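You operate a simulated robot arm through the tools that you are given. There is no shell and no other tool. Be economical: measure what you need, move in short steps, check, and stop when the job is done.

You run a simulated two-armed robot. Do the job below in one go: nothing can be reset, and whatever is moved stays where it is left.

JOB
Take the lid off the red-lidded jar and lay it down on the top of the narrow wooden bench.

Only the result counts: the job must be done as asked and must still hold three seconds after the hand-in. Knocking over, shifting, dropping, spilling or breaking anything else fails it. A push-on lid holds only when it is set on centred and level and pressed home; a screw cap is set on level and turned clockwise until tight.

ROBOT AND FRAMES
Two 6-joint arms with two-finger grippers on one trunk, on a base that drives. Base frame: it is fixed to the floor where the robot stands at the start and does not move with it; the origin is under the middle of the robot, x ahead of it, y to its left, z up. Lengths are in cm, angles in degrees, forces in N, time in s.
The left shoulder is at the start at [7, 17.6, 109], the right one opposite. With the tool pointing down near the work surface each hand reaches from about 48 to 80 cm from the robot's upright axis, wherever it stands, measured 20 degrees to its own side. Payload 2.45 kg a hand.
The TCP of each hand is the grasp point between the finger pads, 2.6 cm short of the fingertips. In the tool frame z runs along the fingers and y along their closing line. Largest opening 9.6 cm; the body of the gripper starts 6.9 cm behind the TCP.
Orientation is told as [roll, pitch, yaw] about the base's x, y, z axes, in that order, counted from this pose: with the fingers straight down and closing along the base's y, the tool's x points along the base's -x, its y along +y and its z along -z.

CONTROLS
- The arms move only by the tool move_arm. It takes "left_increments", "right_increments" or both (then of equal length, played together; a hand with none holds still); each is a list of rows, each an object of numbers (a shift or turn left out is 0, a gripper value left out holds the last): "dx", "dy", "dz": the shift along the tool's x, y, z in units of 100 mm (1.0 is 100 mm); "ax", "ay", "az": the turn, a rotation vector about the tool's x, y, z in units of 90 degrees (1.0 is 90 degrees); "jaw": the finger opening in cm, from 0 to 9.6. In form: [{"dx": .., "dy": .., "dz": .., "ax": .., "ay": .., "az": .., "jaw": ..}, ...]. A call has 1 to 20 rows; each row is the pose to reach, as a shift and turn from the pose commanded when the call began, along the tool's axes at that moment. A call with a number of a shift or a turn outside -1 to 1 is refused whole. A row lasts 0.2 s, in which the tool goes at most 5 cm and 8.6 degrees; a call with a longer step from one row to the next is refused whole, and so is a gripper value outside its range. Where a pose cannot be reached the arm comes as near as it can. A force on the tool above 40 N (or 10 N above the force at the start of the call, whichever is more), or a blocked arm, ends the call early, and 0.2 s more pass. Each finger halts on what it meets, pressing with about 24 N; the grip force reading is that of the motor and also rises with nothing between the fingers. The clock runs only during rows and for 0.2 s after the last one: add rows that repeat a pose to give the fingers time. The reply holds the time, the measured pose of the TCP, the force on the tool along the base axes, the opening and the grip force, in the units named above and with some noise, with the torque about the TCP (base axes, N m) and any sound that the robot's microphone picked up.
- Cameras (640 x 400 px; columns grow to the right, rows downward): "scene" is now at [13.33, 2.41, 139.93]; the picture's right is [0.29, -0.96, 0.00], its down [-0.64, -0.19, -0.75] and it looks along [0.71, 0.22, -0.67] (base axes); focal length 263 px, centre (320, 200). "left" rides on the left gripper at [8.2, -0.3, -9.8] in its tool frame; the picture's right is [0.04, 1.00, 0.00], its down [-0.73, 0.03, -0.68] and it looks along [-0.68, 0.03, 0.73] (tool axes); focal length 256 px, centre (320, 200). "right" rides on the right gripper at [8.2, 0.3, -9.8] in its tool frame; the picture's right is [-0.04, 1.00, 0.00], its down [-0.73, -0.03, -0.68] and it looks along [-0.68, -0.03, 0.73] (tool axes); focal length 256 px, centre (320, 200).
- capture(camera): a new picture of that camera. It takes no simulated time.
- slide_trunk(by): slides the trunk up (or, below 0, down) by that many cm; the arms and the scene camera ride with it, the base frame stays. It gives what a move gives, with no picture.
- base_move(legs): drives the robot by 1 to 6 legs, each [ahead, left, turn to the left] in cm, cm and degrees, along the robot's own axes; the way and the turn of a leg run together, so that a leg with both is an arc; at most 150 cm and 180 degrees a leg. The arms and the cameras ride along, it lands a little off, and it stops where it bumps. It gives what a move gives.
- pan_tilt(pan, tilt): turns the head with the scene camera to pan (to the left, within 86 degrees either way) and tilt (down, from -29 to 69), counted from straight ahead of the robot. It gives what a move gives.
- point_at(camera, pixels): for up to 12 pixels [column, row] of the newest picture of that camera ("zoom" is the newest enlarged one), the place [x, y, z] in the base frame of the surface seen there, good to about 0.3 cm. It takes no simulated time.
- inspect(camera, box): a new picture of the part [left, top, right, bottom] of that camera's present view, enlarged. It takes no simulated time.
- hand_in(): hands the job in; it is judged then, once.

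Keep the steps short. Do not move on a guess: measure, check each grasp and each placing, and mend mistakes. In all there are 80 turns and 70 pictures (those below and enlarged ones count). Leave the grippers open and the arms clear of the work at the hand-in unless told otherwise, and finish with a single line.

The tools are called after "Call:" as a command line: name --argument value ..., lists and objects as JSON in quotes. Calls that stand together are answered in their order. move_arm: Moves the arms, as the interface text tells. Its arguments: {"type":"object","properties":{"left_increments":{"type":"array"},"right_increments":{"type":"array"}},"required":[]} The other tools are called the same way: slide_trunk (by) slides the trunk up or down; base_move (legs) drives the base; pan_tilt (pan, tilt) turns the head that bears the scene camera; capture (camera) takes a picture; point_at (camera, pixels) gives the place of the surface under pixels of a picture; inspect (camera, box) takes an enlarged picture of a part of a camera's view; hand_in () hands the job in.

At the start:

```text
time: 0.0
left_position: [52.58, 36.88, 109.14]
left_tcp_rot: [0.1, 0.0, 0.0]
left_ft_force: [1.2, -0.5, -1.0]
left_ft_torque: [0.01, -0.01, 0.0]
left_grip_width: 9.58
left_grip_force: 0.1
right_position: [64.54, -5.27, 106.17]
right_tcp_rot: [0.5, 0.2, -0.7]
right_ft_force: [0.1, 0.0, 0.1]
right_ft_torque: [0.01, 0.0, 0.02]
right_grip_width: 9.57
right_grip_force: 0.2
trunk travel left (down, up): [-57.5, 26.5]
robot x, y, heading: [0.16, 0.16, 0.0]
head pan, tilt: [16.9, 41.8]
```

scene: 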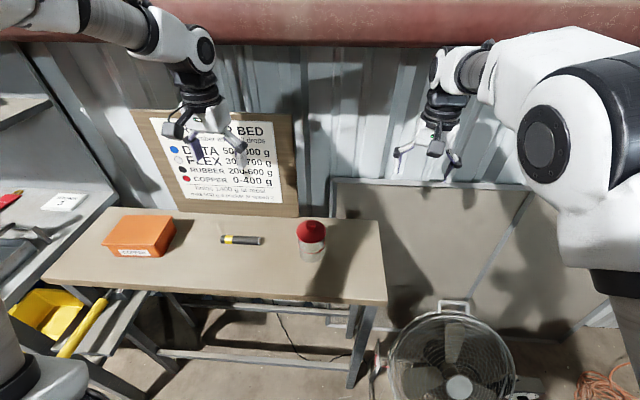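
right: 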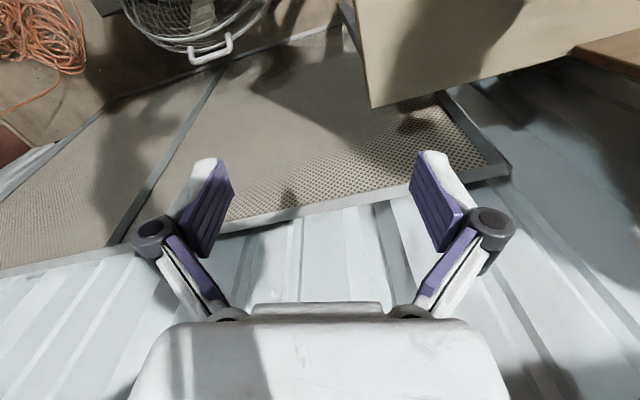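
left: 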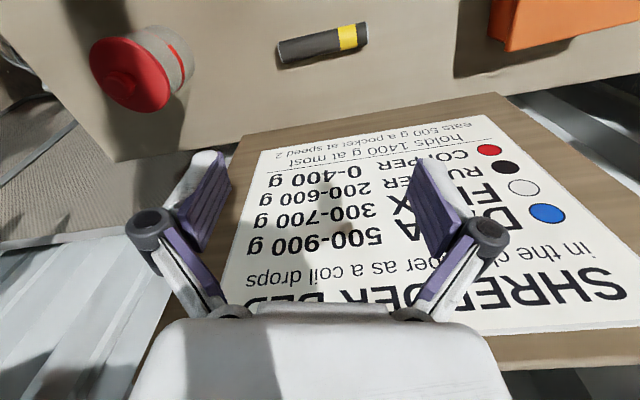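

The red-lidded jar stands on the work table near (311,240). No narrow wooden bench is obvious yet, so I measure the jar and table and zoom in on the jar.

Call:
inspect --camera "scene" --box '[260, 200, 380, 275]'

Call:
point_at --camera "scene" --pixels '[[311, 226], [311, 240], [309, 255], [60, 275], [380, 295], [372, 222], [120, 212], [240, 240], [230, 280], [335, 190], [30, 110], [300, 25]]'

```text
5.33 times, centred on (320, 238) of scene
```

zoom: 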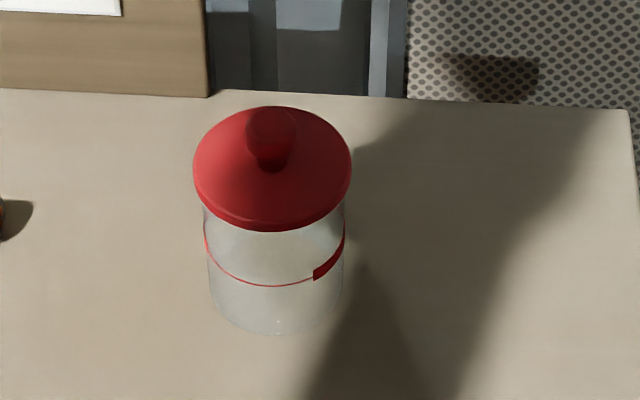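

```text
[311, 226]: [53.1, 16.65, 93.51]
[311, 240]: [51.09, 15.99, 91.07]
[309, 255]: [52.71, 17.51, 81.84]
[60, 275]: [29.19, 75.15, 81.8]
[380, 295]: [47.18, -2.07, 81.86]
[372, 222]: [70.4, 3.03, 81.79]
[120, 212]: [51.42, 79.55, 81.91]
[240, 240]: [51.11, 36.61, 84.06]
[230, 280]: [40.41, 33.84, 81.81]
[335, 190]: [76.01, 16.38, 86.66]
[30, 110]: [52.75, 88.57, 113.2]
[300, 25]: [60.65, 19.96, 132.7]
```

The lid has a knob, with its top near z 93. The table is at z 81.8. Next I pan the head to find the narrow wooden bench.

Call:
pan_tilt --pan -50 --tilt 40

Call:
capture --camera "scene"

Call:
pan_tilt --pan 80 --tilt 40

Call:
capture --camera "scene"

```text
time: 1.4
left_position: [52.55, 36.9, 109.15]
left_tcp_rot: [-0.1, 0.0, 0.0]
left_ft_force: [-0.1, -0.1, 0.0]
left_ft_torque: [-0.01, 0.01, -0.03]
left_grip_width: 9.6
left_grip_force: 0.1
right_position: [64.45, -5.36, 106.24]
right_tcp_rot: [0.8, 0.1, -0.8]
right_ft_force: [0.5, -0.8, -0.6]
right_ft_torque: [-0.03, 0.0, 0.0]
right_grip_width: 9.59
right_grip_force: 0.0
trunk travel left (down, up): [-57.5, 26.5]
robot x, y, heading: [0.18, 0.4, 0.2]
head pan, tilt: [-50.0, 40.0]
```

```text
65 pictures are left
```

scene: 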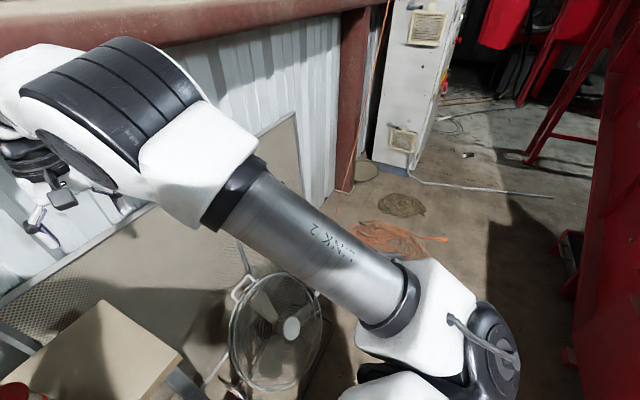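

```text
time: 3.5
left_position: [52.48, 36.76, 109.09]
left_tcp_rot: [0.1, 0.0, 0.0]
left_ft_force: [0.0, 0.0, -0.7]
left_ft_torque: [-0.02, 0.01, -0.01]
left_grip_width: 9.58
left_grip_force: 0.1
right_position: [64.54, -5.37, 106.21]
right_tcp_rot: [0.7, 0.1, -0.8]
right_ft_force: [-0.3, 0.2, -0.6]
right_ft_torque: [0.0, 0.0, 0.02]
right_grip_width: 9.59
right_grip_force: 0.0
trunk travel left (down, up): [-57.5, 26.5]
robot x, y, heading: [0.28, -0.46, -0.3]
head pan, tilt: [80.0, 40.0]
```

```text
64 pictures are left
```

scene: 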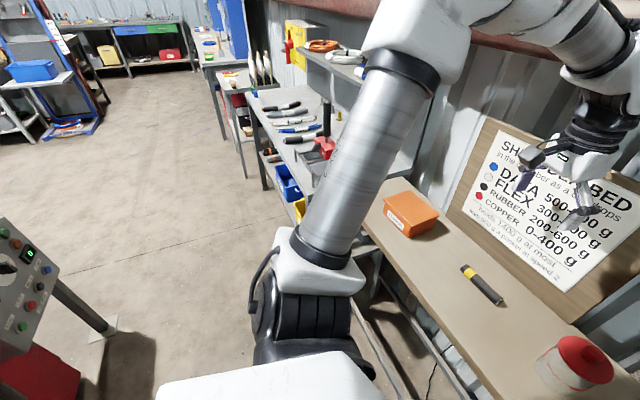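

The jar's table looks like a narrow bench with a wood-like top, but others may exist. I look further to both sides before deciding.

Call:
pan_tilt --pan 86 --tilt 15

Call:
capture --camera "scene"

Call:
pan_tilt --pan -86 --tilt 25

Call:
capture --camera "scene"

```text
time: 4.4
left_position: [52.54, 36.76, 109.2]
left_tcp_rot: [0.0, 0.0, 0.0]
left_ft_force: [-0.7, 0.2, 0.3]
left_ft_torque: [0.03, 0.04, -0.01]
left_grip_width: 9.63
left_grip_force: 0.1
right_position: [64.59, -5.29, 106.3]
right_tcp_rot: [0.8, 0.2, -0.7]
right_ft_force: [-0.3, 0.5, 0.8]
right_ft_torque: [-0.01, -0.02, 0.03]
right_grip_width: 9.56
right_grip_force: 0.0
trunk travel left (down, up): [-57.5, 26.5]
robot x, y, heading: [-0.04, -0.1, -0.1]
head pan, tilt: [85.9, 15.0]
```

```text
63 pictures are left
```

scene: 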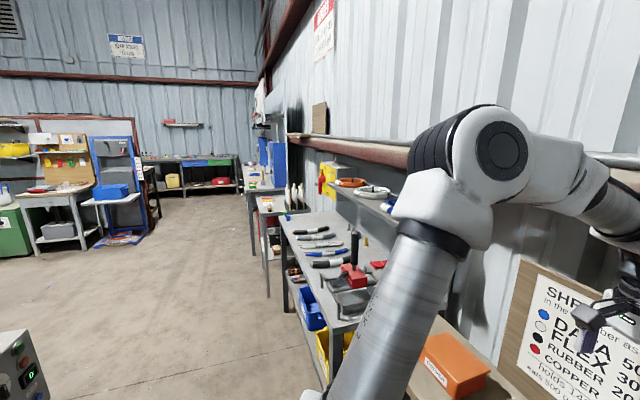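

```text
time: 7.0
left_position: [52.42, 36.91, 109.17]
left_tcp_rot: [0.0, 0.1, 0.0]
left_ft_force: [1.0, 0.6, -0.4]
left_ft_torque: [0.0, 0.01, -0.01]
left_grip_width: 9.59
left_grip_force: 0.1
right_position: [64.5, -5.41, 106.15]
right_tcp_rot: [0.7, 0.1, -0.8]
right_ft_force: [-0.5, 0.1, -0.2]
right_ft_torque: [0.02, -0.01, -0.01]
right_grip_width: 9.59
right_grip_force: 0.0
trunk travel left (down, up): [-57.5, 26.5]
robot x, y, heading: [0.06, 0.17, 0.3]
head pan, tilt: [-85.9, 25.0]
```

```text
62 pictures are left
```

scene: 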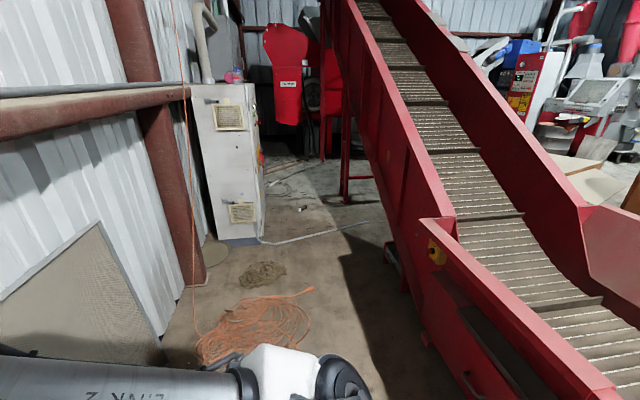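

No other narrow wooden bench shows: the rest are metal workbenches and a conveyor. The table under the jar is the one, and the lid will go on its free area. I aim the head at the jar and measure the lid.

Call:
pan_tilt --pan 17 --tilt 47

Call:
inspect --camera "scene" --box '[272, 175, 352, 225]'

Call:
capture --camera "scene"

```text
time: 8.8
left_position: [52.5, 36.78, 109.16]
left_tcp_rot: [0.0, 0.0, 0.0]
left_ft_force: [-1.0, 0.4, 0.0]
left_ft_torque: [-0.02, 0.01, 0.01]
left_grip_width: 9.6
left_grip_force: 0.1
right_position: [64.53, -5.41, 106.26]
right_tcp_rot: [0.8, 0.2, -0.8]
right_ft_force: [-0.3, 0.0, 0.9]
right_ft_torque: [0.02, -0.01, 0.0]
right_grip_width: 9.6
right_grip_force: 0.1
trunk travel left (down, up): [-57.5, 26.5]
robot x, y, heading: [-0.25, 0.17, -0.3]
head pan, tilt: [17.0, 47.0]
```

```text
8.00 times, centred on (312, 200) of scene
```

zoom: 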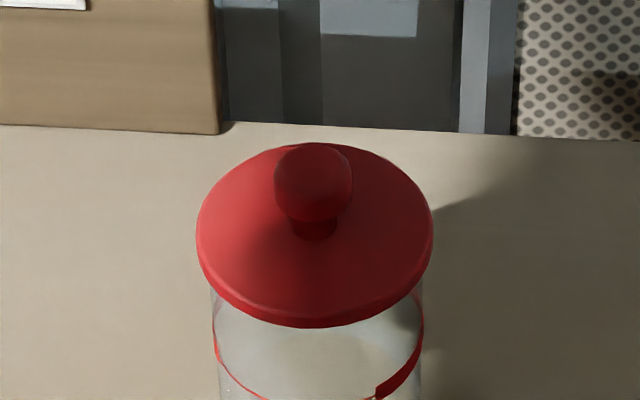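

```text
60 pictures are left
```

scene: 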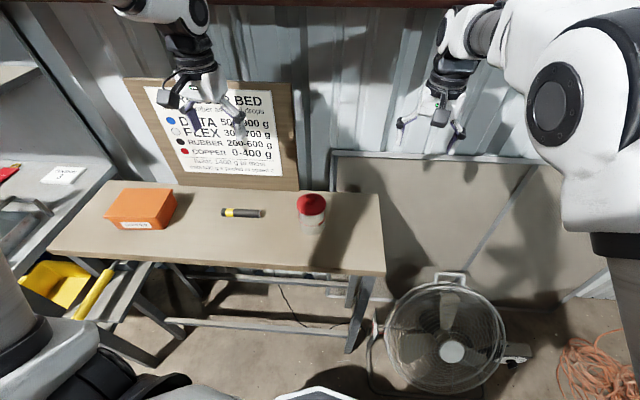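

The lid shows as a disc with a mushroom knob. I measure its rim and knob.

Call:
point_at --camera "zoom" --pixels '[[200, 232], [429, 232], [314, 308], [314, 322], [314, 165], [280, 185], [346, 185], [314, 205], [314, 228], [230, 235], [400, 235], [250, 165]]'

```text
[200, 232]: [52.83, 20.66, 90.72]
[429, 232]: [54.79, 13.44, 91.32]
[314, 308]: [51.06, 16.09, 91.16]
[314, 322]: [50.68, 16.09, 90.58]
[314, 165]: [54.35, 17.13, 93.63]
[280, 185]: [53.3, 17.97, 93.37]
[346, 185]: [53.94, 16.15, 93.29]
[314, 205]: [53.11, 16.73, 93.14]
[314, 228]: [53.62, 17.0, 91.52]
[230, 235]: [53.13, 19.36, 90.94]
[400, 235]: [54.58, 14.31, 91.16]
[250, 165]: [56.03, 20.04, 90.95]
```

The lid is centred at about (53.9, 17.05), radius 3.75, disc top z 91.3. The knob is about 2.3 wide, from z 91.5 to 93.9. I move the left hand toward it at height and the right hand clear to the right.

Call:
move_arm --left_increments '[{"dy": -0.35}, {"dy": -0.7}, {"dy": -1.0}]' --right_increments '[{"dy": -0.35}, {"dy": -0.7}, {"dy": -1.0}]'

Call:
move_arm --left_increments '[{"dy": -0.35, "dx": -0.05}, {"dy": -0.7, "dx": -0.1, "jaw": 6}, {"dy": -0.975, "dx": -0.14, "dz": 0.3, "jaw": 6}, {"dy": -0.975, "dx": -0.14, "dz": 0.4, "jaw": 6}]' --right_increments '[{"dy": -0.35}, {"dy": -0.7}, {"dy": -1.0}, {"dy": -1.0}]'

Call:
capture --camera "left"

Call:
capture --camera "scene"

```text
time: 9.6
left_position: [52.32, 26.72, 109.43]
left_tcp_rot: [0.1, 0.1, 0.0]
left_ft_force: [-0.3, -1.0, 0.7]
left_ft_torque: [0.03, -0.02, 0.01]
left_grip_width: 9.6
left_grip_force: 0.0
right_position: [64.35, -15.25, 106.19]
right_tcp_rot: [0.8, 0.1, -0.6]
right_ft_force: [0.1, 0.3, 0.7]
right_ft_torque: [0.03, -0.01, 0.0]
right_grip_width: 9.63
right_grip_force: 0.1
trunk travel left (down, up): [-57.5, 26.5]
robot x, y, heading: [0.1, 0.28, 0.1]
head pan, tilt: [17.0, 47.0]
```

```text
time: 10.6
left_position: [53.82, 17.03, 105.26]
left_tcp_rot: [-0.2, 0.1, 0.0]
left_ft_force: [0.1, 0.3, 0.4]
left_ft_torque: [0.01, -0.02, 0.0]
left_grip_width: 6.02
left_grip_force: 0.2
right_position: [64.24, -25.18, 106.16]
right_tcp_rot: [0.6, 0.1, -0.7]
right_ft_force: [0.2, -0.1, -0.6]
right_ft_torque: [-0.01, -0.05, 0.02]
right_grip_width: 9.59
right_grip_force: 0.1
trunk travel left (down, up): [-57.5, 26.5]
robot x, y, heading: [0.06, 0.0, -0.1]
head pan, tilt: [17.0, 47.0]
```

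```text
59 pictures are left
```

left: 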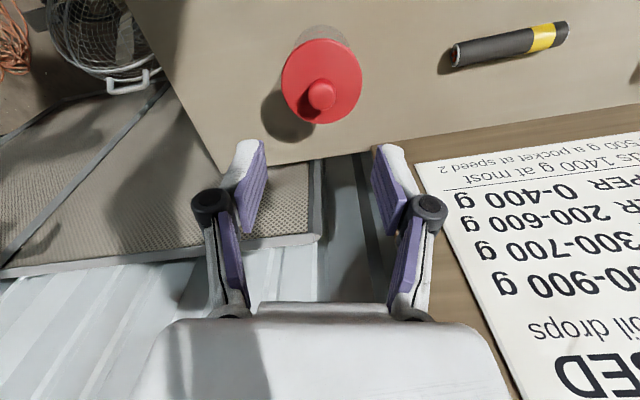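

```text
58 pictures are left
```

scene: 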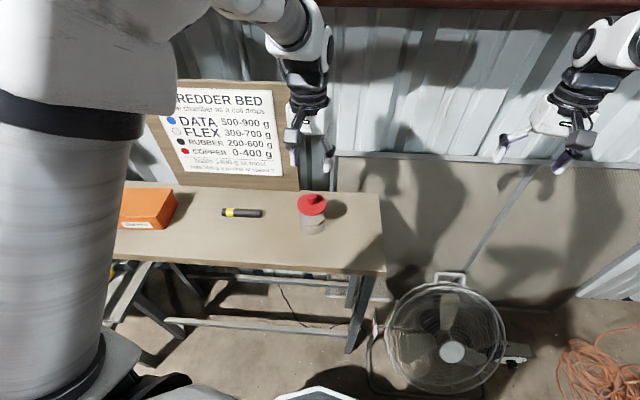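

I see the lid from the left camera around (322,82), knob near (322,96). I measure them from this angle.

Call:
point_at --camera "left" --pixels '[[322, 95], [312, 95], [333, 95], [322, 86], [322, 106], [286, 82], [358, 82], [322, 120], [322, 43], [150, 60], [220, 140], [455, 55]]'

```text
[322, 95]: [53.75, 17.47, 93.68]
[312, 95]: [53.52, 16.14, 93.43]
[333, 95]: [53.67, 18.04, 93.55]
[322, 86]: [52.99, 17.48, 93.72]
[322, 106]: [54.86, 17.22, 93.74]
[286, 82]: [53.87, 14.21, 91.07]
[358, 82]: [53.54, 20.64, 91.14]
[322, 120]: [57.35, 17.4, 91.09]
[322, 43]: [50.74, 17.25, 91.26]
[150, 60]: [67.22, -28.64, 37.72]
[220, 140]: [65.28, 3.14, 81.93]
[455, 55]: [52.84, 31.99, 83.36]
```

The knob's centre is about (53.8, 17.2). I lower to just above it with the jaw at 5.

Call:
move_arm --left_increments '[{"dy": 0.015, "dz": 0.3, "jaw": 5}, {"dy": 0.015, "dz": 0.6, "jaw": 5}, {"dy": 0.015, "dz": 0.8, "jaw": 5}, {"dy": 0.015, "dz": 0.8, "jaw": 5}]'

Call:
capture --camera "left"

Call:
inspect --camera "scene" --box '[256, 140, 368, 240]'

```text
time: 11.6
left_position: [53.99, 17.15, 97.27]
left_tcp_rot: [0.1, 0.0, 0.1]
left_ft_force: [0.1, -0.7, -0.8]
left_ft_torque: [-0.02, -0.01, 0.02]
left_grip_width: 5.01
left_grip_force: 0.0
right_position: [64.29, -25.12, 106.16]
right_tcp_rot: [0.7, 0.1, -0.6]
right_ft_force: [-0.7, 0.4, 0.4]
right_ft_torque: [-0.02, -0.03, 0.01]
right_grip_width: 9.6
right_grip_force: 0.1
trunk travel left (down, up): [-57.5, 26.5]
robot x, y, heading: [-0.07, -0.13, 0.1]
head pan, tilt: [17.0, 47.0]
```

```text
57 pictures are left
```

left: 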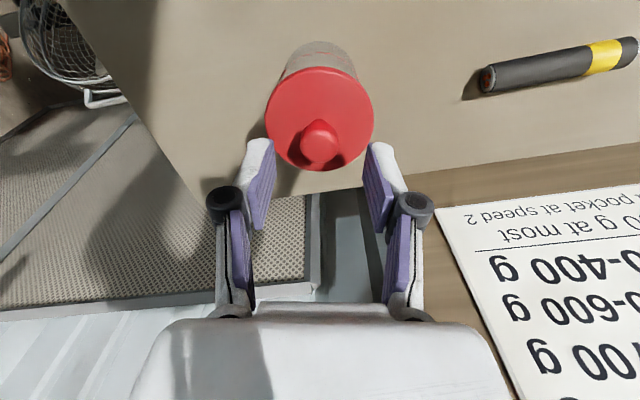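

```text
4.00 times, centred on (312, 190) of scene
```

zoom: 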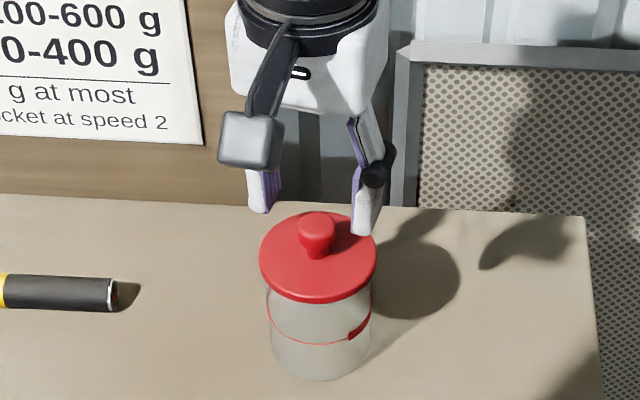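

The fingers straddle the knob. I go down 3.1 cm, then close.

Call:
move_arm --left_increments '[{"dx": 0.01, "dz": 0.15, "jaw": 5}, {"dx": 0.01, "dz": 0.25, "jaw": 5}, {"dx": 0.01, "dz": 0.31, "jaw": 5}, {"dx": 0.01, "dz": 0.31, "jaw": 5}]'

Call:
capture --camera "left"

Call:
inspect --camera "scene" --box '[256, 140, 368, 240]'

```text
time: 12.6
left_position: [53.82, 17.3, 94.06]
left_tcp_rot: [-0.1, -0.1, 0.0]
left_ft_force: [0.6, 0.5, -0.5]
left_ft_torque: [0.01, 0.01, -0.01]
left_grip_width: 5.01
left_grip_force: 0.1
right_position: [64.48, -25.27, 106.23]
right_tcp_rot: [0.7, 0.1, -0.7]
right_ft_force: [-0.6, 0.4, -0.6]
right_ft_torque: [-0.01, 0.0, -0.02]
right_grip_width: 9.58
right_grip_force: 0.1
trunk travel left (down, up): [-57.5, 26.5]
robot x, y, heading: [-0.51, -0.11, 0.3]
head pan, tilt: [17.0, 47.0]
```

```text
55 pictures are left
```

left: 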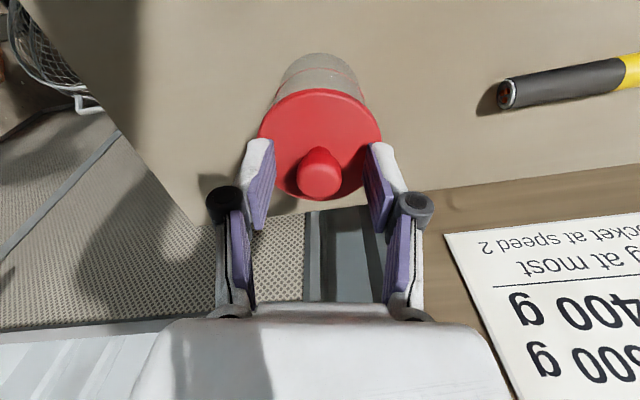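

```text
4.00 times, centred on (312, 190) of scene
```

zoom: 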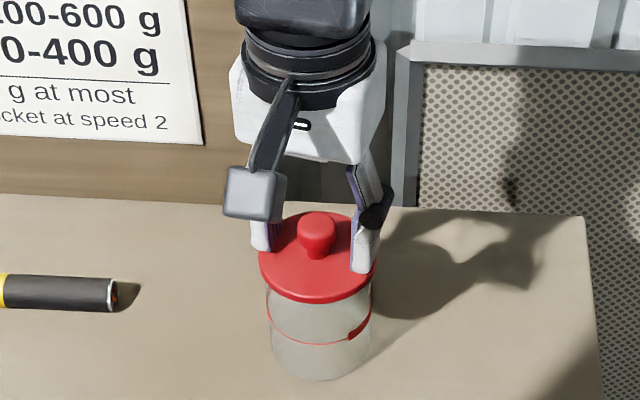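

The knob sits midway between the tips, which are clear of the disc. I close on it.

Call:
move_arm --left_increments '[{"jaw": 3.5}, {"jaw": 2.2}, {"jaw": 1.2}, {"jaw": 1.0}, {"jaw": 1.0}]'

Call:
inspect --camera "left" --box '[200, 40, 440, 240]'

```text
time: 13.8
left_position: [53.81, 17.25, 94.03]
left_tcp_rot: [0.0, 0.1, -0.1]
left_ft_force: [0.6, 0.0, -0.4]
left_ft_torque: [0.03, 0.01, -0.02]
left_grip_width: 2.23
left_grip_force: 24.5
right_position: [64.38, -25.35, 106.08]
right_tcp_rot: [0.6, 0.1, -0.7]
right_ft_force: [-0.1, -0.4, -0.2]
right_ft_torque: [0.0, 0.04, -0.05]
right_grip_width: 9.59
right_grip_force: 0.1
trunk travel left (down, up): [-57.5, 26.5]
robot x, y, heading: [-0.17, -0.1, 0.1]
head pan, tilt: [17.0, 47.0]
heard: snap
```

```text
2.00 times, centred on (320, 140) of left
```

zoom: 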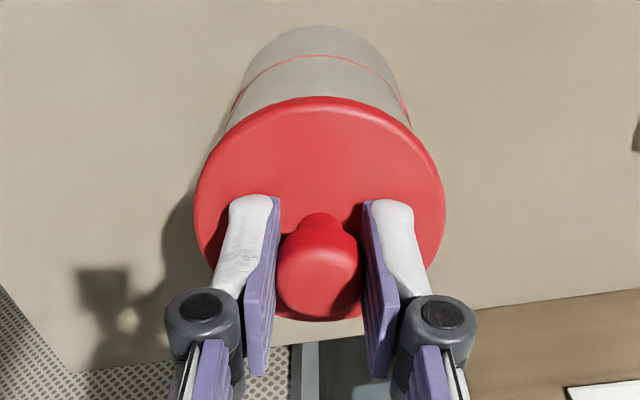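

The grip holds at 2.23 cm with 24 N, and I heard a snap. I lift slowly by 1 cm, watching the force and whether the jar comes along.

Call:
move_arm --left_increments '[{"dz": -0.02}, {"dz": -0.04}, {"dz": -0.06}, {"dz": -0.08}, {"dz": -0.1}, {"dz": -0.1}]'

Call:
inspect --camera "scene" --box '[256, 140, 368, 240]'

```text
time: 15.2
left_position: [53.79, 17.21, 95.09]
left_tcp_rot: [-0.1, 0.0, 0.0]
left_ft_force: [-0.3, 1.1, 0.1]
left_ft_torque: [-0.02, 0.0, -0.01]
left_grip_width: 2.22
left_grip_force: 24.1
right_position: [64.34, -25.32, 106.12]
right_tcp_rot: [0.7, 0.1, -0.7]
right_ft_force: [0.2, -0.8, 0.2]
right_ft_torque: [0.0, -0.04, 0.0]
right_grip_width: 9.61
right_grip_force: 0.0
trunk travel left (down, up): [-57.5, 26.5]
robot x, y, heading: [-0.18, 0.19, 0.1]
head pan, tilt: [17.0, 47.0]
```

```text
4.00 times, centred on (312, 190) of scene
```

zoom: 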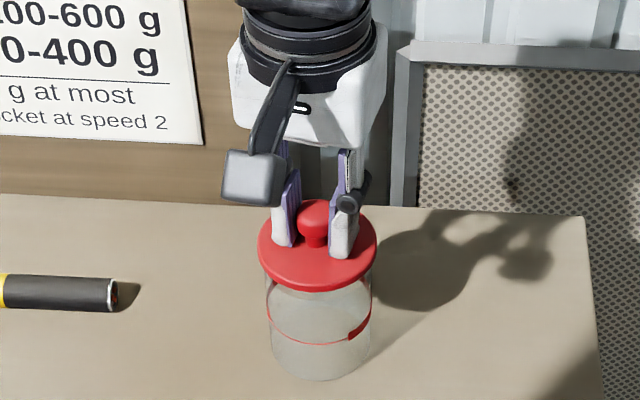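

The lid has come up, the jar stays put and there is hardly any force. I lift 6 cm more and look.

Call:
move_arm --left_increments '[{"dz": -0.05}, {"dz": -0.12}, {"dz": -0.2}, {"dz": -0.3}, {"dz": -0.42}, {"dz": -0.54}, {"dz": -0.6}, {"dz": -0.6}]'

Call:
capture --camera "scene"

Call:
inspect --camera "scene" --box '[256, 140, 368, 240]'

```text
time: 17.0
left_position: [53.94, 17.22, 101.08]
left_tcp_rot: [0.0, 0.0, 0.1]
left_ft_force: [1.0, 1.4, -0.3]
left_ft_torque: [-0.01, -0.02, 0.01]
left_grip_width: 2.25
left_grip_force: 24.1
right_position: [64.51, -25.2, 106.13]
right_tcp_rot: [0.6, 0.1, -0.7]
right_ft_force: [0.9, -0.5, 0.2]
right_ft_torque: [-0.02, -0.02, 0.01]
right_grip_width: 9.63
right_grip_force: 0.0
trunk travel left (down, up): [-57.5, 26.5]
robot x, y, heading: [0.14, -0.09, 0.1]
head pan, tilt: [17.0, 47.0]
```

```text
51 pictures are left
```

scene: 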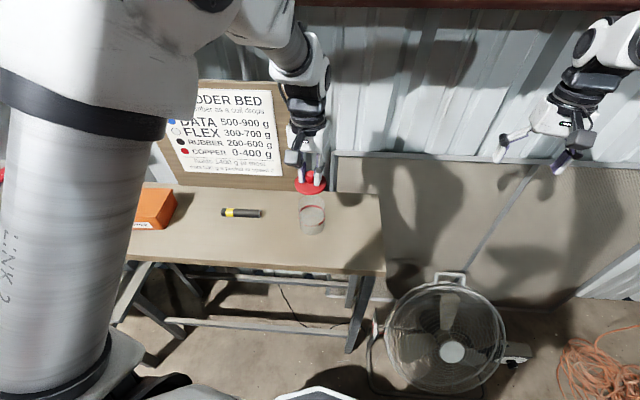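

```text
4.00 times, centred on (312, 190) of scene
```

zoom: 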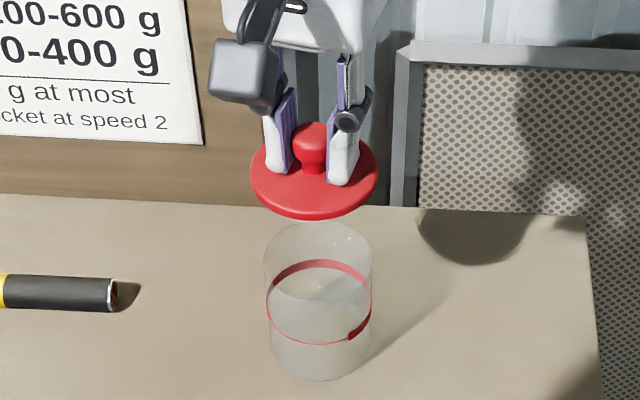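

The lid is free and the jar stands undisturbed. I carry the lid at height to the clear spot at about (59.4, 7.2), between jar and right edge.

Call:
move_arm --left_increments '[{"dx": -0.08, "dy": -0.15}, {"dx": -0.19, "dy": -0.35}, {"dx": -0.3, "dy": -0.55}, {"dx": -0.41, "dy": -0.75}, {"dx": -0.5, "dy": -0.92}, {"dx": -0.55, "dy": -1.0}, {"dx": -0.55, "dy": -1.0}]'

Call:
move_arm --left_increments '[{"dz": 0.1}, {"dz": 0.25}, {"dz": 0.45}, {"dz": 0.65}, {"dz": 0.85}, {"dz": 0.98}, {"dz": 1.0}, {"dz": 1.0}]'

Call:
inspect --camera "scene" --box '[272, 140, 400, 240]'

Call:
capture --camera "left"

```text
time: 18.6
left_position: [60.2, 9.08, 102.32]
left_tcp_rot: [-3.3, -0.2, 2.6]
left_ft_force: [0.5, -0.2, -0.2]
left_ft_torque: [0.03, 0.0, 0.01]
left_grip_width: 2.23
left_grip_force: 24.0
right_position: [64.44, -25.1, 106.19]
right_tcp_rot: [0.6, 0.2, -0.7]
right_ft_force: [-0.6, 0.6, 0.2]
right_ft_torque: [0.03, 0.03, -0.03]
right_grip_width: 9.64
right_grip_force: 0.1
trunk travel left (down, up): [-57.5, 26.5]
robot x, y, heading: [0.06, -0.28, 0.1]
head pan, tilt: [17.0, 47.0]
```

```text
time: 20.4
left_position: [60.14, 8.9, 91.56]
left_tcp_rot: [-2.1, 0.2, 2.2]
left_ft_force: [0.4, -0.4, 0.9]
left_ft_torque: [-0.01, -0.02, -0.03]
left_grip_width: 2.22
left_grip_force: 24.1
right_position: [64.53, -25.24, 106.12]
right_tcp_rot: [0.6, 0.1, -0.7]
right_ft_force: [-0.1, 0.1, 0.3]
right_ft_torque: [0.01, -0.03, 0.03]
right_grip_width: 9.59
right_grip_force: 0.0
trunk travel left (down, up): [-57.5, 26.5]
robot x, y, heading: [-0.04, 0.04, -0.1]
head pan, tilt: [17.0, 47.0]
```

```text
4.00 times, centred on (336, 190) of scene
```

zoom: 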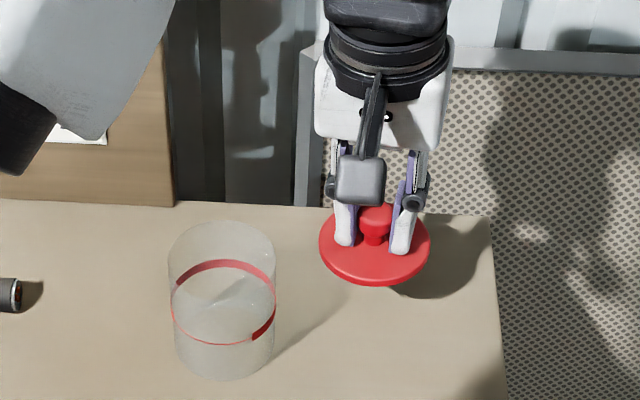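

```text
48 pictures are left
```

left: 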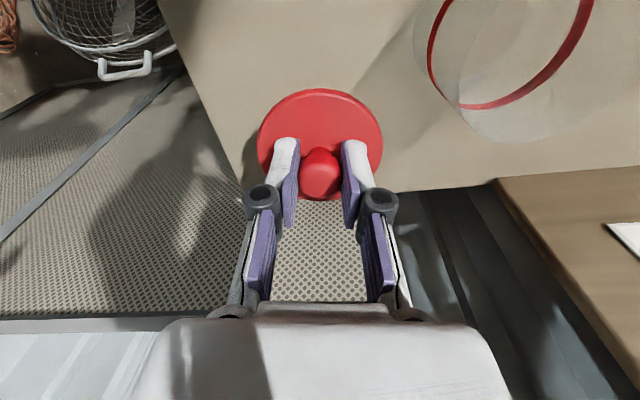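

The arm fell short of y 7.2 and tilted about 3° near its limit. I bring the commanded pose back to about (60.5, 9.6), which is still clear of the jar, and check that it levels.

Call:
move_arm --left_increments '[{"dx": -0.05, "dy": 0.1}, {"dx": -0.1, "dy": 0.23}, {"dx": -0.1, "dy": 0.23}]'

```text
time: 21.2
left_position: [60.28, 9.48, 91.04]
left_tcp_rot: [0.0, 0.2, -0.1]
left_ft_force: [-0.4, -0.8, -0.4]
left_ft_torque: [-0.02, 0.04, -0.04]
left_grip_width: 2.22
left_grip_force: 24.0
right_position: [64.36, -25.39, 106.22]
right_tcp_rot: [0.7, 0.1, -0.7]
right_ft_force: [0.7, 0.3, -0.3]
right_ft_torque: [-0.02, 0.02, -0.05]
right_grip_width: 9.6
right_grip_force: 0.0
trunk travel left (down, up): [-57.5, 26.5]
robot x, y, heading: [0.23, 0.15, -0.2]
head pan, tilt: [17.0, 47.0]
```

It is level now at (60.3, 9.5). I lower to about 87.5, then look.

Call:
move_arm --left_increments '[{"dz": 0.1}, {"dz": 0.2}, {"dz": 0.3}, {"dz": 0.35}, {"dz": 0.35}]'

Call:
inspect --camera "scene" --box '[272, 140, 400, 240]'

```text
time: 22.4
left_position: [60.3, 9.51, 87.59]
left_tcp_rot: [0.0, 0.0, 0.0]
left_ft_force: [-0.1, -0.3, 0.1]
left_ft_torque: [0.01, 0.01, 0.0]
left_grip_width: 2.22
left_grip_force: 24.3
right_position: [64.53, -25.17, 106.16]
right_tcp_rot: [0.7, 0.0, -0.7]
right_ft_force: [-0.1, -0.6, -0.3]
right_ft_torque: [0.01, 0.04, -0.03]
right_grip_width: 9.59
right_grip_force: 0.1
trunk travel left (down, up): [-57.5, 26.5]
robot x, y, heading: [0.34, -0.01, 0.2]
head pan, tilt: [17.0, 47.0]
```

```text
4.00 times, centred on (336, 190) of scene
```

zoom: 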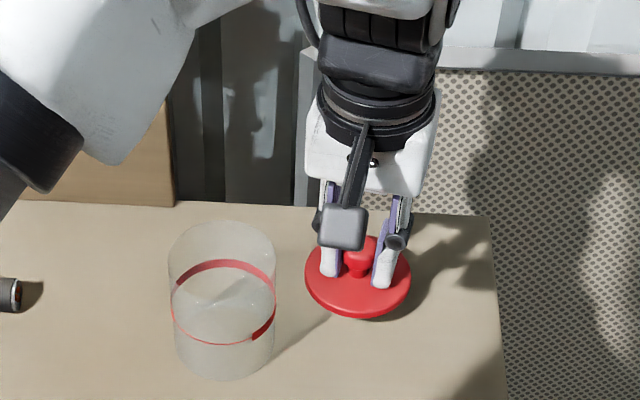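

No contact yet. I lower in 2 mm steps, with force watched, another 1.2 cm.

Call:
move_arm --left_increments '[{"dz": 0.02}, {"dz": 0.04}, {"dz": 0.06}, {"dz": 0.08}, {"dz": 0.1}, {"dz": 0.12}]'

```text
time: 23.8
left_position: [60.25, 9.59, 86.46]
left_tcp_rot: [0.0, 0.0, 0.1]
left_ft_force: [-0.1, 0.4, 0.0]
left_ft_torque: [-0.02, -0.04, 0.01]
left_grip_width: 2.23
left_grip_force: 23.9
right_position: [64.35, -25.09, 106.08]
right_tcp_rot: [0.7, 0.2, -0.7]
right_ft_force: [0.1, 0.7, 0.0]
right_ft_torque: [0.0, 0.01, -0.01]
right_grip_width: 9.62
right_grip_force: 0.1
trunk travel left (down, up): [-57.5, 26.5]
robot x, y, heading: [0.02, 0.28, 0.1]
head pan, tilt: [17.0, 47.0]
```

Call:
move_arm --left_increments '[{"dz": 0.01}, {"dz": 0.02}, {"dz": 0.03}, {"dz": 0.04}, {"dz": 0.05}]'

Call:
inspect --camera "scene" --box '[272, 140, 400, 240]'

```text
time: 25.0
left_position: [60.29, 9.58, 85.79]
left_tcp_rot: [0.0, 0.0, 0.0]
left_ft_force: [0.4, -0.6, -0.7]
left_ft_torque: [-0.01, 0.02, -0.02]
left_grip_width: 2.23
left_grip_force: 24.2
right_position: [64.46, -25.11, 106.1]
right_tcp_rot: [0.7, 0.1, -0.7]
right_ft_force: [0.5, -0.9, 0.1]
right_ft_torque: [-0.03, 0.04, 0.0]
right_grip_width: 9.6
right_grip_force: 0.0
trunk travel left (down, up): [-57.5, 26.5]
robot x, y, heading: [-0.12, 0.37, 0.2]
head pan, tilt: [17.0, 47.0]
```

```text
4.00 times, centred on (336, 190) of scene
```

zoom: 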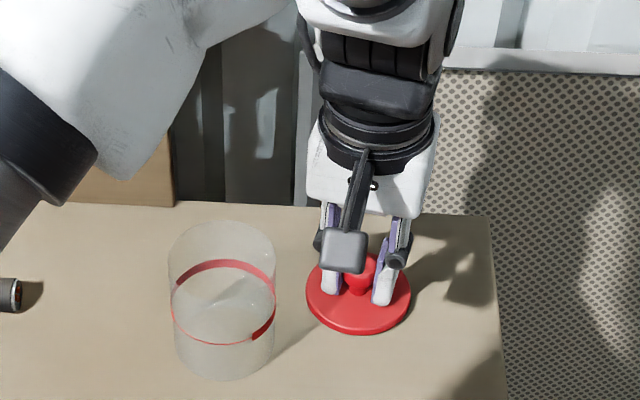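

Still no force, but the rim looks very close to the top. I go down in 1 mm steps.

Call:
move_arm --left_increments '[{"dz": 0.01}, {"dz": 0.02}, {"dz": 0.03}, {"dz": 0.04}]'

```text
time: 26.0
left_position: [60.28, 9.57, 85.56]
left_tcp_rot: [0.0, 0.0, 0.1]
left_ft_force: [-1.5, 0.1, 2.4]
left_ft_torque: [0.0, 0.04, 0.02]
left_grip_width: 2.22
left_grip_force: 24.3
right_position: [64.44, -25.29, 106.1]
right_tcp_rot: [0.7, 0.1, -0.7]
right_ft_force: [-0.5, 0.1, -0.2]
right_ft_torque: [-0.01, 0.01, 0.01]
right_grip_width: 9.61
right_grip_force: 0.0
trunk travel left (down, up): [-57.5, 26.5]
robot x, y, heading: [-0.1, -0.13, 0.1]
head pan, tilt: [17.0, 47.0]
```

Contact: 2.4 N up and the height lags the command. I open the jaw gently to 4.5.

Call:
move_arm --left_increments '[{"jaw": 2.6}, {"jaw": 3.2}, {"jaw": 4.0}, {"jaw": 4.8}, {"jaw": 4.8}]'

Call:
inspect --camera "left" --box '[200, 40, 440, 240]'

```text
time: 27.2
left_position: [60.43, 9.48, 85.42]
left_tcp_rot: [0.0, 0.1, 0.0]
left_ft_force: [-0.2, 0.3, 0.2]
left_ft_torque: [-0.02, 0.01, 0.03]
left_grip_width: 4.79
left_grip_force: 0.0
right_position: [64.54, -25.27, 106.1]
right_tcp_rot: [0.7, 0.1, -0.7]
right_ft_force: [0.3, -0.2, 0.5]
right_ft_torque: [-0.01, 0.03, 0.02]
right_grip_width: 9.59
right_grip_force: 0.0
trunk travel left (down, up): [-57.5, 26.5]
robot x, y, heading: [-0.07, -0.12, 0.0]
head pan, tilt: [17.0, 47.0]
```

```text
2.00 times, centred on (320, 140) of left
```

zoom: 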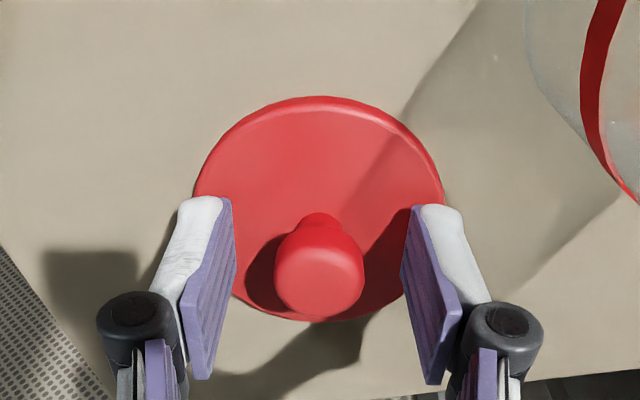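

The fingers are free of the knob and the lid lies flat. I rise straight up and then check.

Call:
move_arm --left_increments '[{"dz": -0.05}, {"dz": -0.15}, {"dz": -0.3}, {"dz": -0.5}, {"dz": -0.7}, {"dz": -0.9}, {"dz": -1.0}, {"dz": -1.0}]'

Call:
move_arm --left_increments '[{"dz": -0.15}, {"dz": -0.4}, {"dz": -0.7, "dy": 0.2}, {"dz": -0.9, "dy": 0.5}, {"dz": -1.0, "dy": 0.8, "jaw": 9}, {"dz": -1.0, "dy": 1.0, "jaw": 9.6}, {"dz": -1.0, "dy": 1.0, "jaw": 9.6}]'

Call:
inspect --camera "scene" --box '[240, 140, 400, 240]'

Call:
capture --camera "scene"

```text
time: 29.0
left_position: [60.39, 9.85, 95.2]
left_tcp_rot: [-0.4, 0.3, 0.4]
left_ft_force: [-0.7, -0.9, 0.3]
left_ft_torque: [0.03, 0.01, -0.02]
left_grip_width: 4.79
left_grip_force: 0.0
right_position: [64.49, -25.24, 106.04]
right_tcp_rot: [0.8, 0.0, -0.7]
right_ft_force: [-0.5, -0.3, -0.4]
right_ft_torque: [0.03, 0.03, 0.03]
right_grip_width: 9.61
right_grip_force: 0.0
trunk travel left (down, up): [-57.5, 26.5]
robot x, y, heading: [0.25, -0.07, 0.1]
head pan, tilt: [17.0, 47.0]
```

```text
time: 30.6
left_position: [60.42, 19.49, 105.47]
left_tcp_rot: [0.0, 0.1, 0.0]
left_ft_force: [0.1, -0.3, -0.3]
left_ft_torque: [0.0, -0.02, 0.0]
left_grip_width: 9.59
left_grip_force: 0.1
right_position: [64.51, -25.21, 106.06]
right_tcp_rot: [0.7, 0.1, -0.6]
right_ft_force: [-0.1, 0.0, -0.3]
right_ft_torque: [0.01, 0.01, 0.0]
right_grip_width: 9.57
right_grip_force: 0.1
trunk travel left (down, up): [-57.5, 26.5]
robot x, y, heading: [-0.24, 0.01, 0.2]
head pan, tilt: [17.0, 47.0]
```

```text
4.00 times, centred on (320, 190) of scene
```

zoom: 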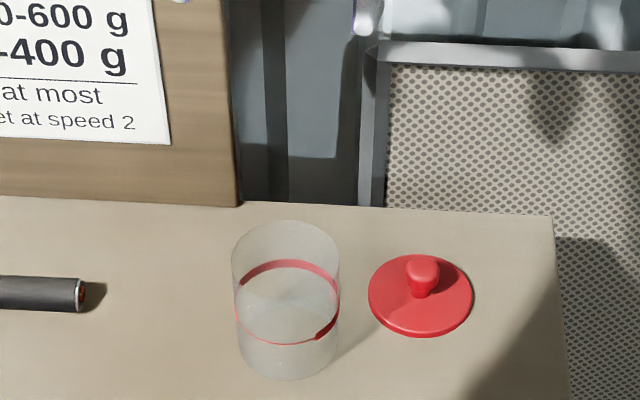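

```text
43 pictures are left
```

scene: 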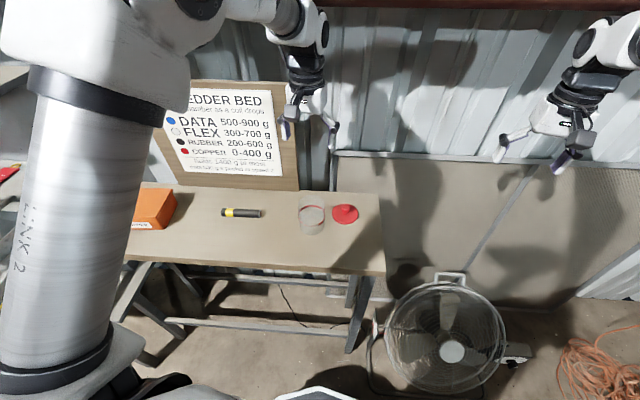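

The lid lies flat, knob up, on the bench top. The jar and everything else stand where they were, and both hands are clear and open. I hand in.

Call:
hand_in

```text
The job is handed in.
```

The red lid is off the jar and lying flat, knob up, on the narrow bench the jar stands on (the only bench I found that fits), and nothing else was moved.
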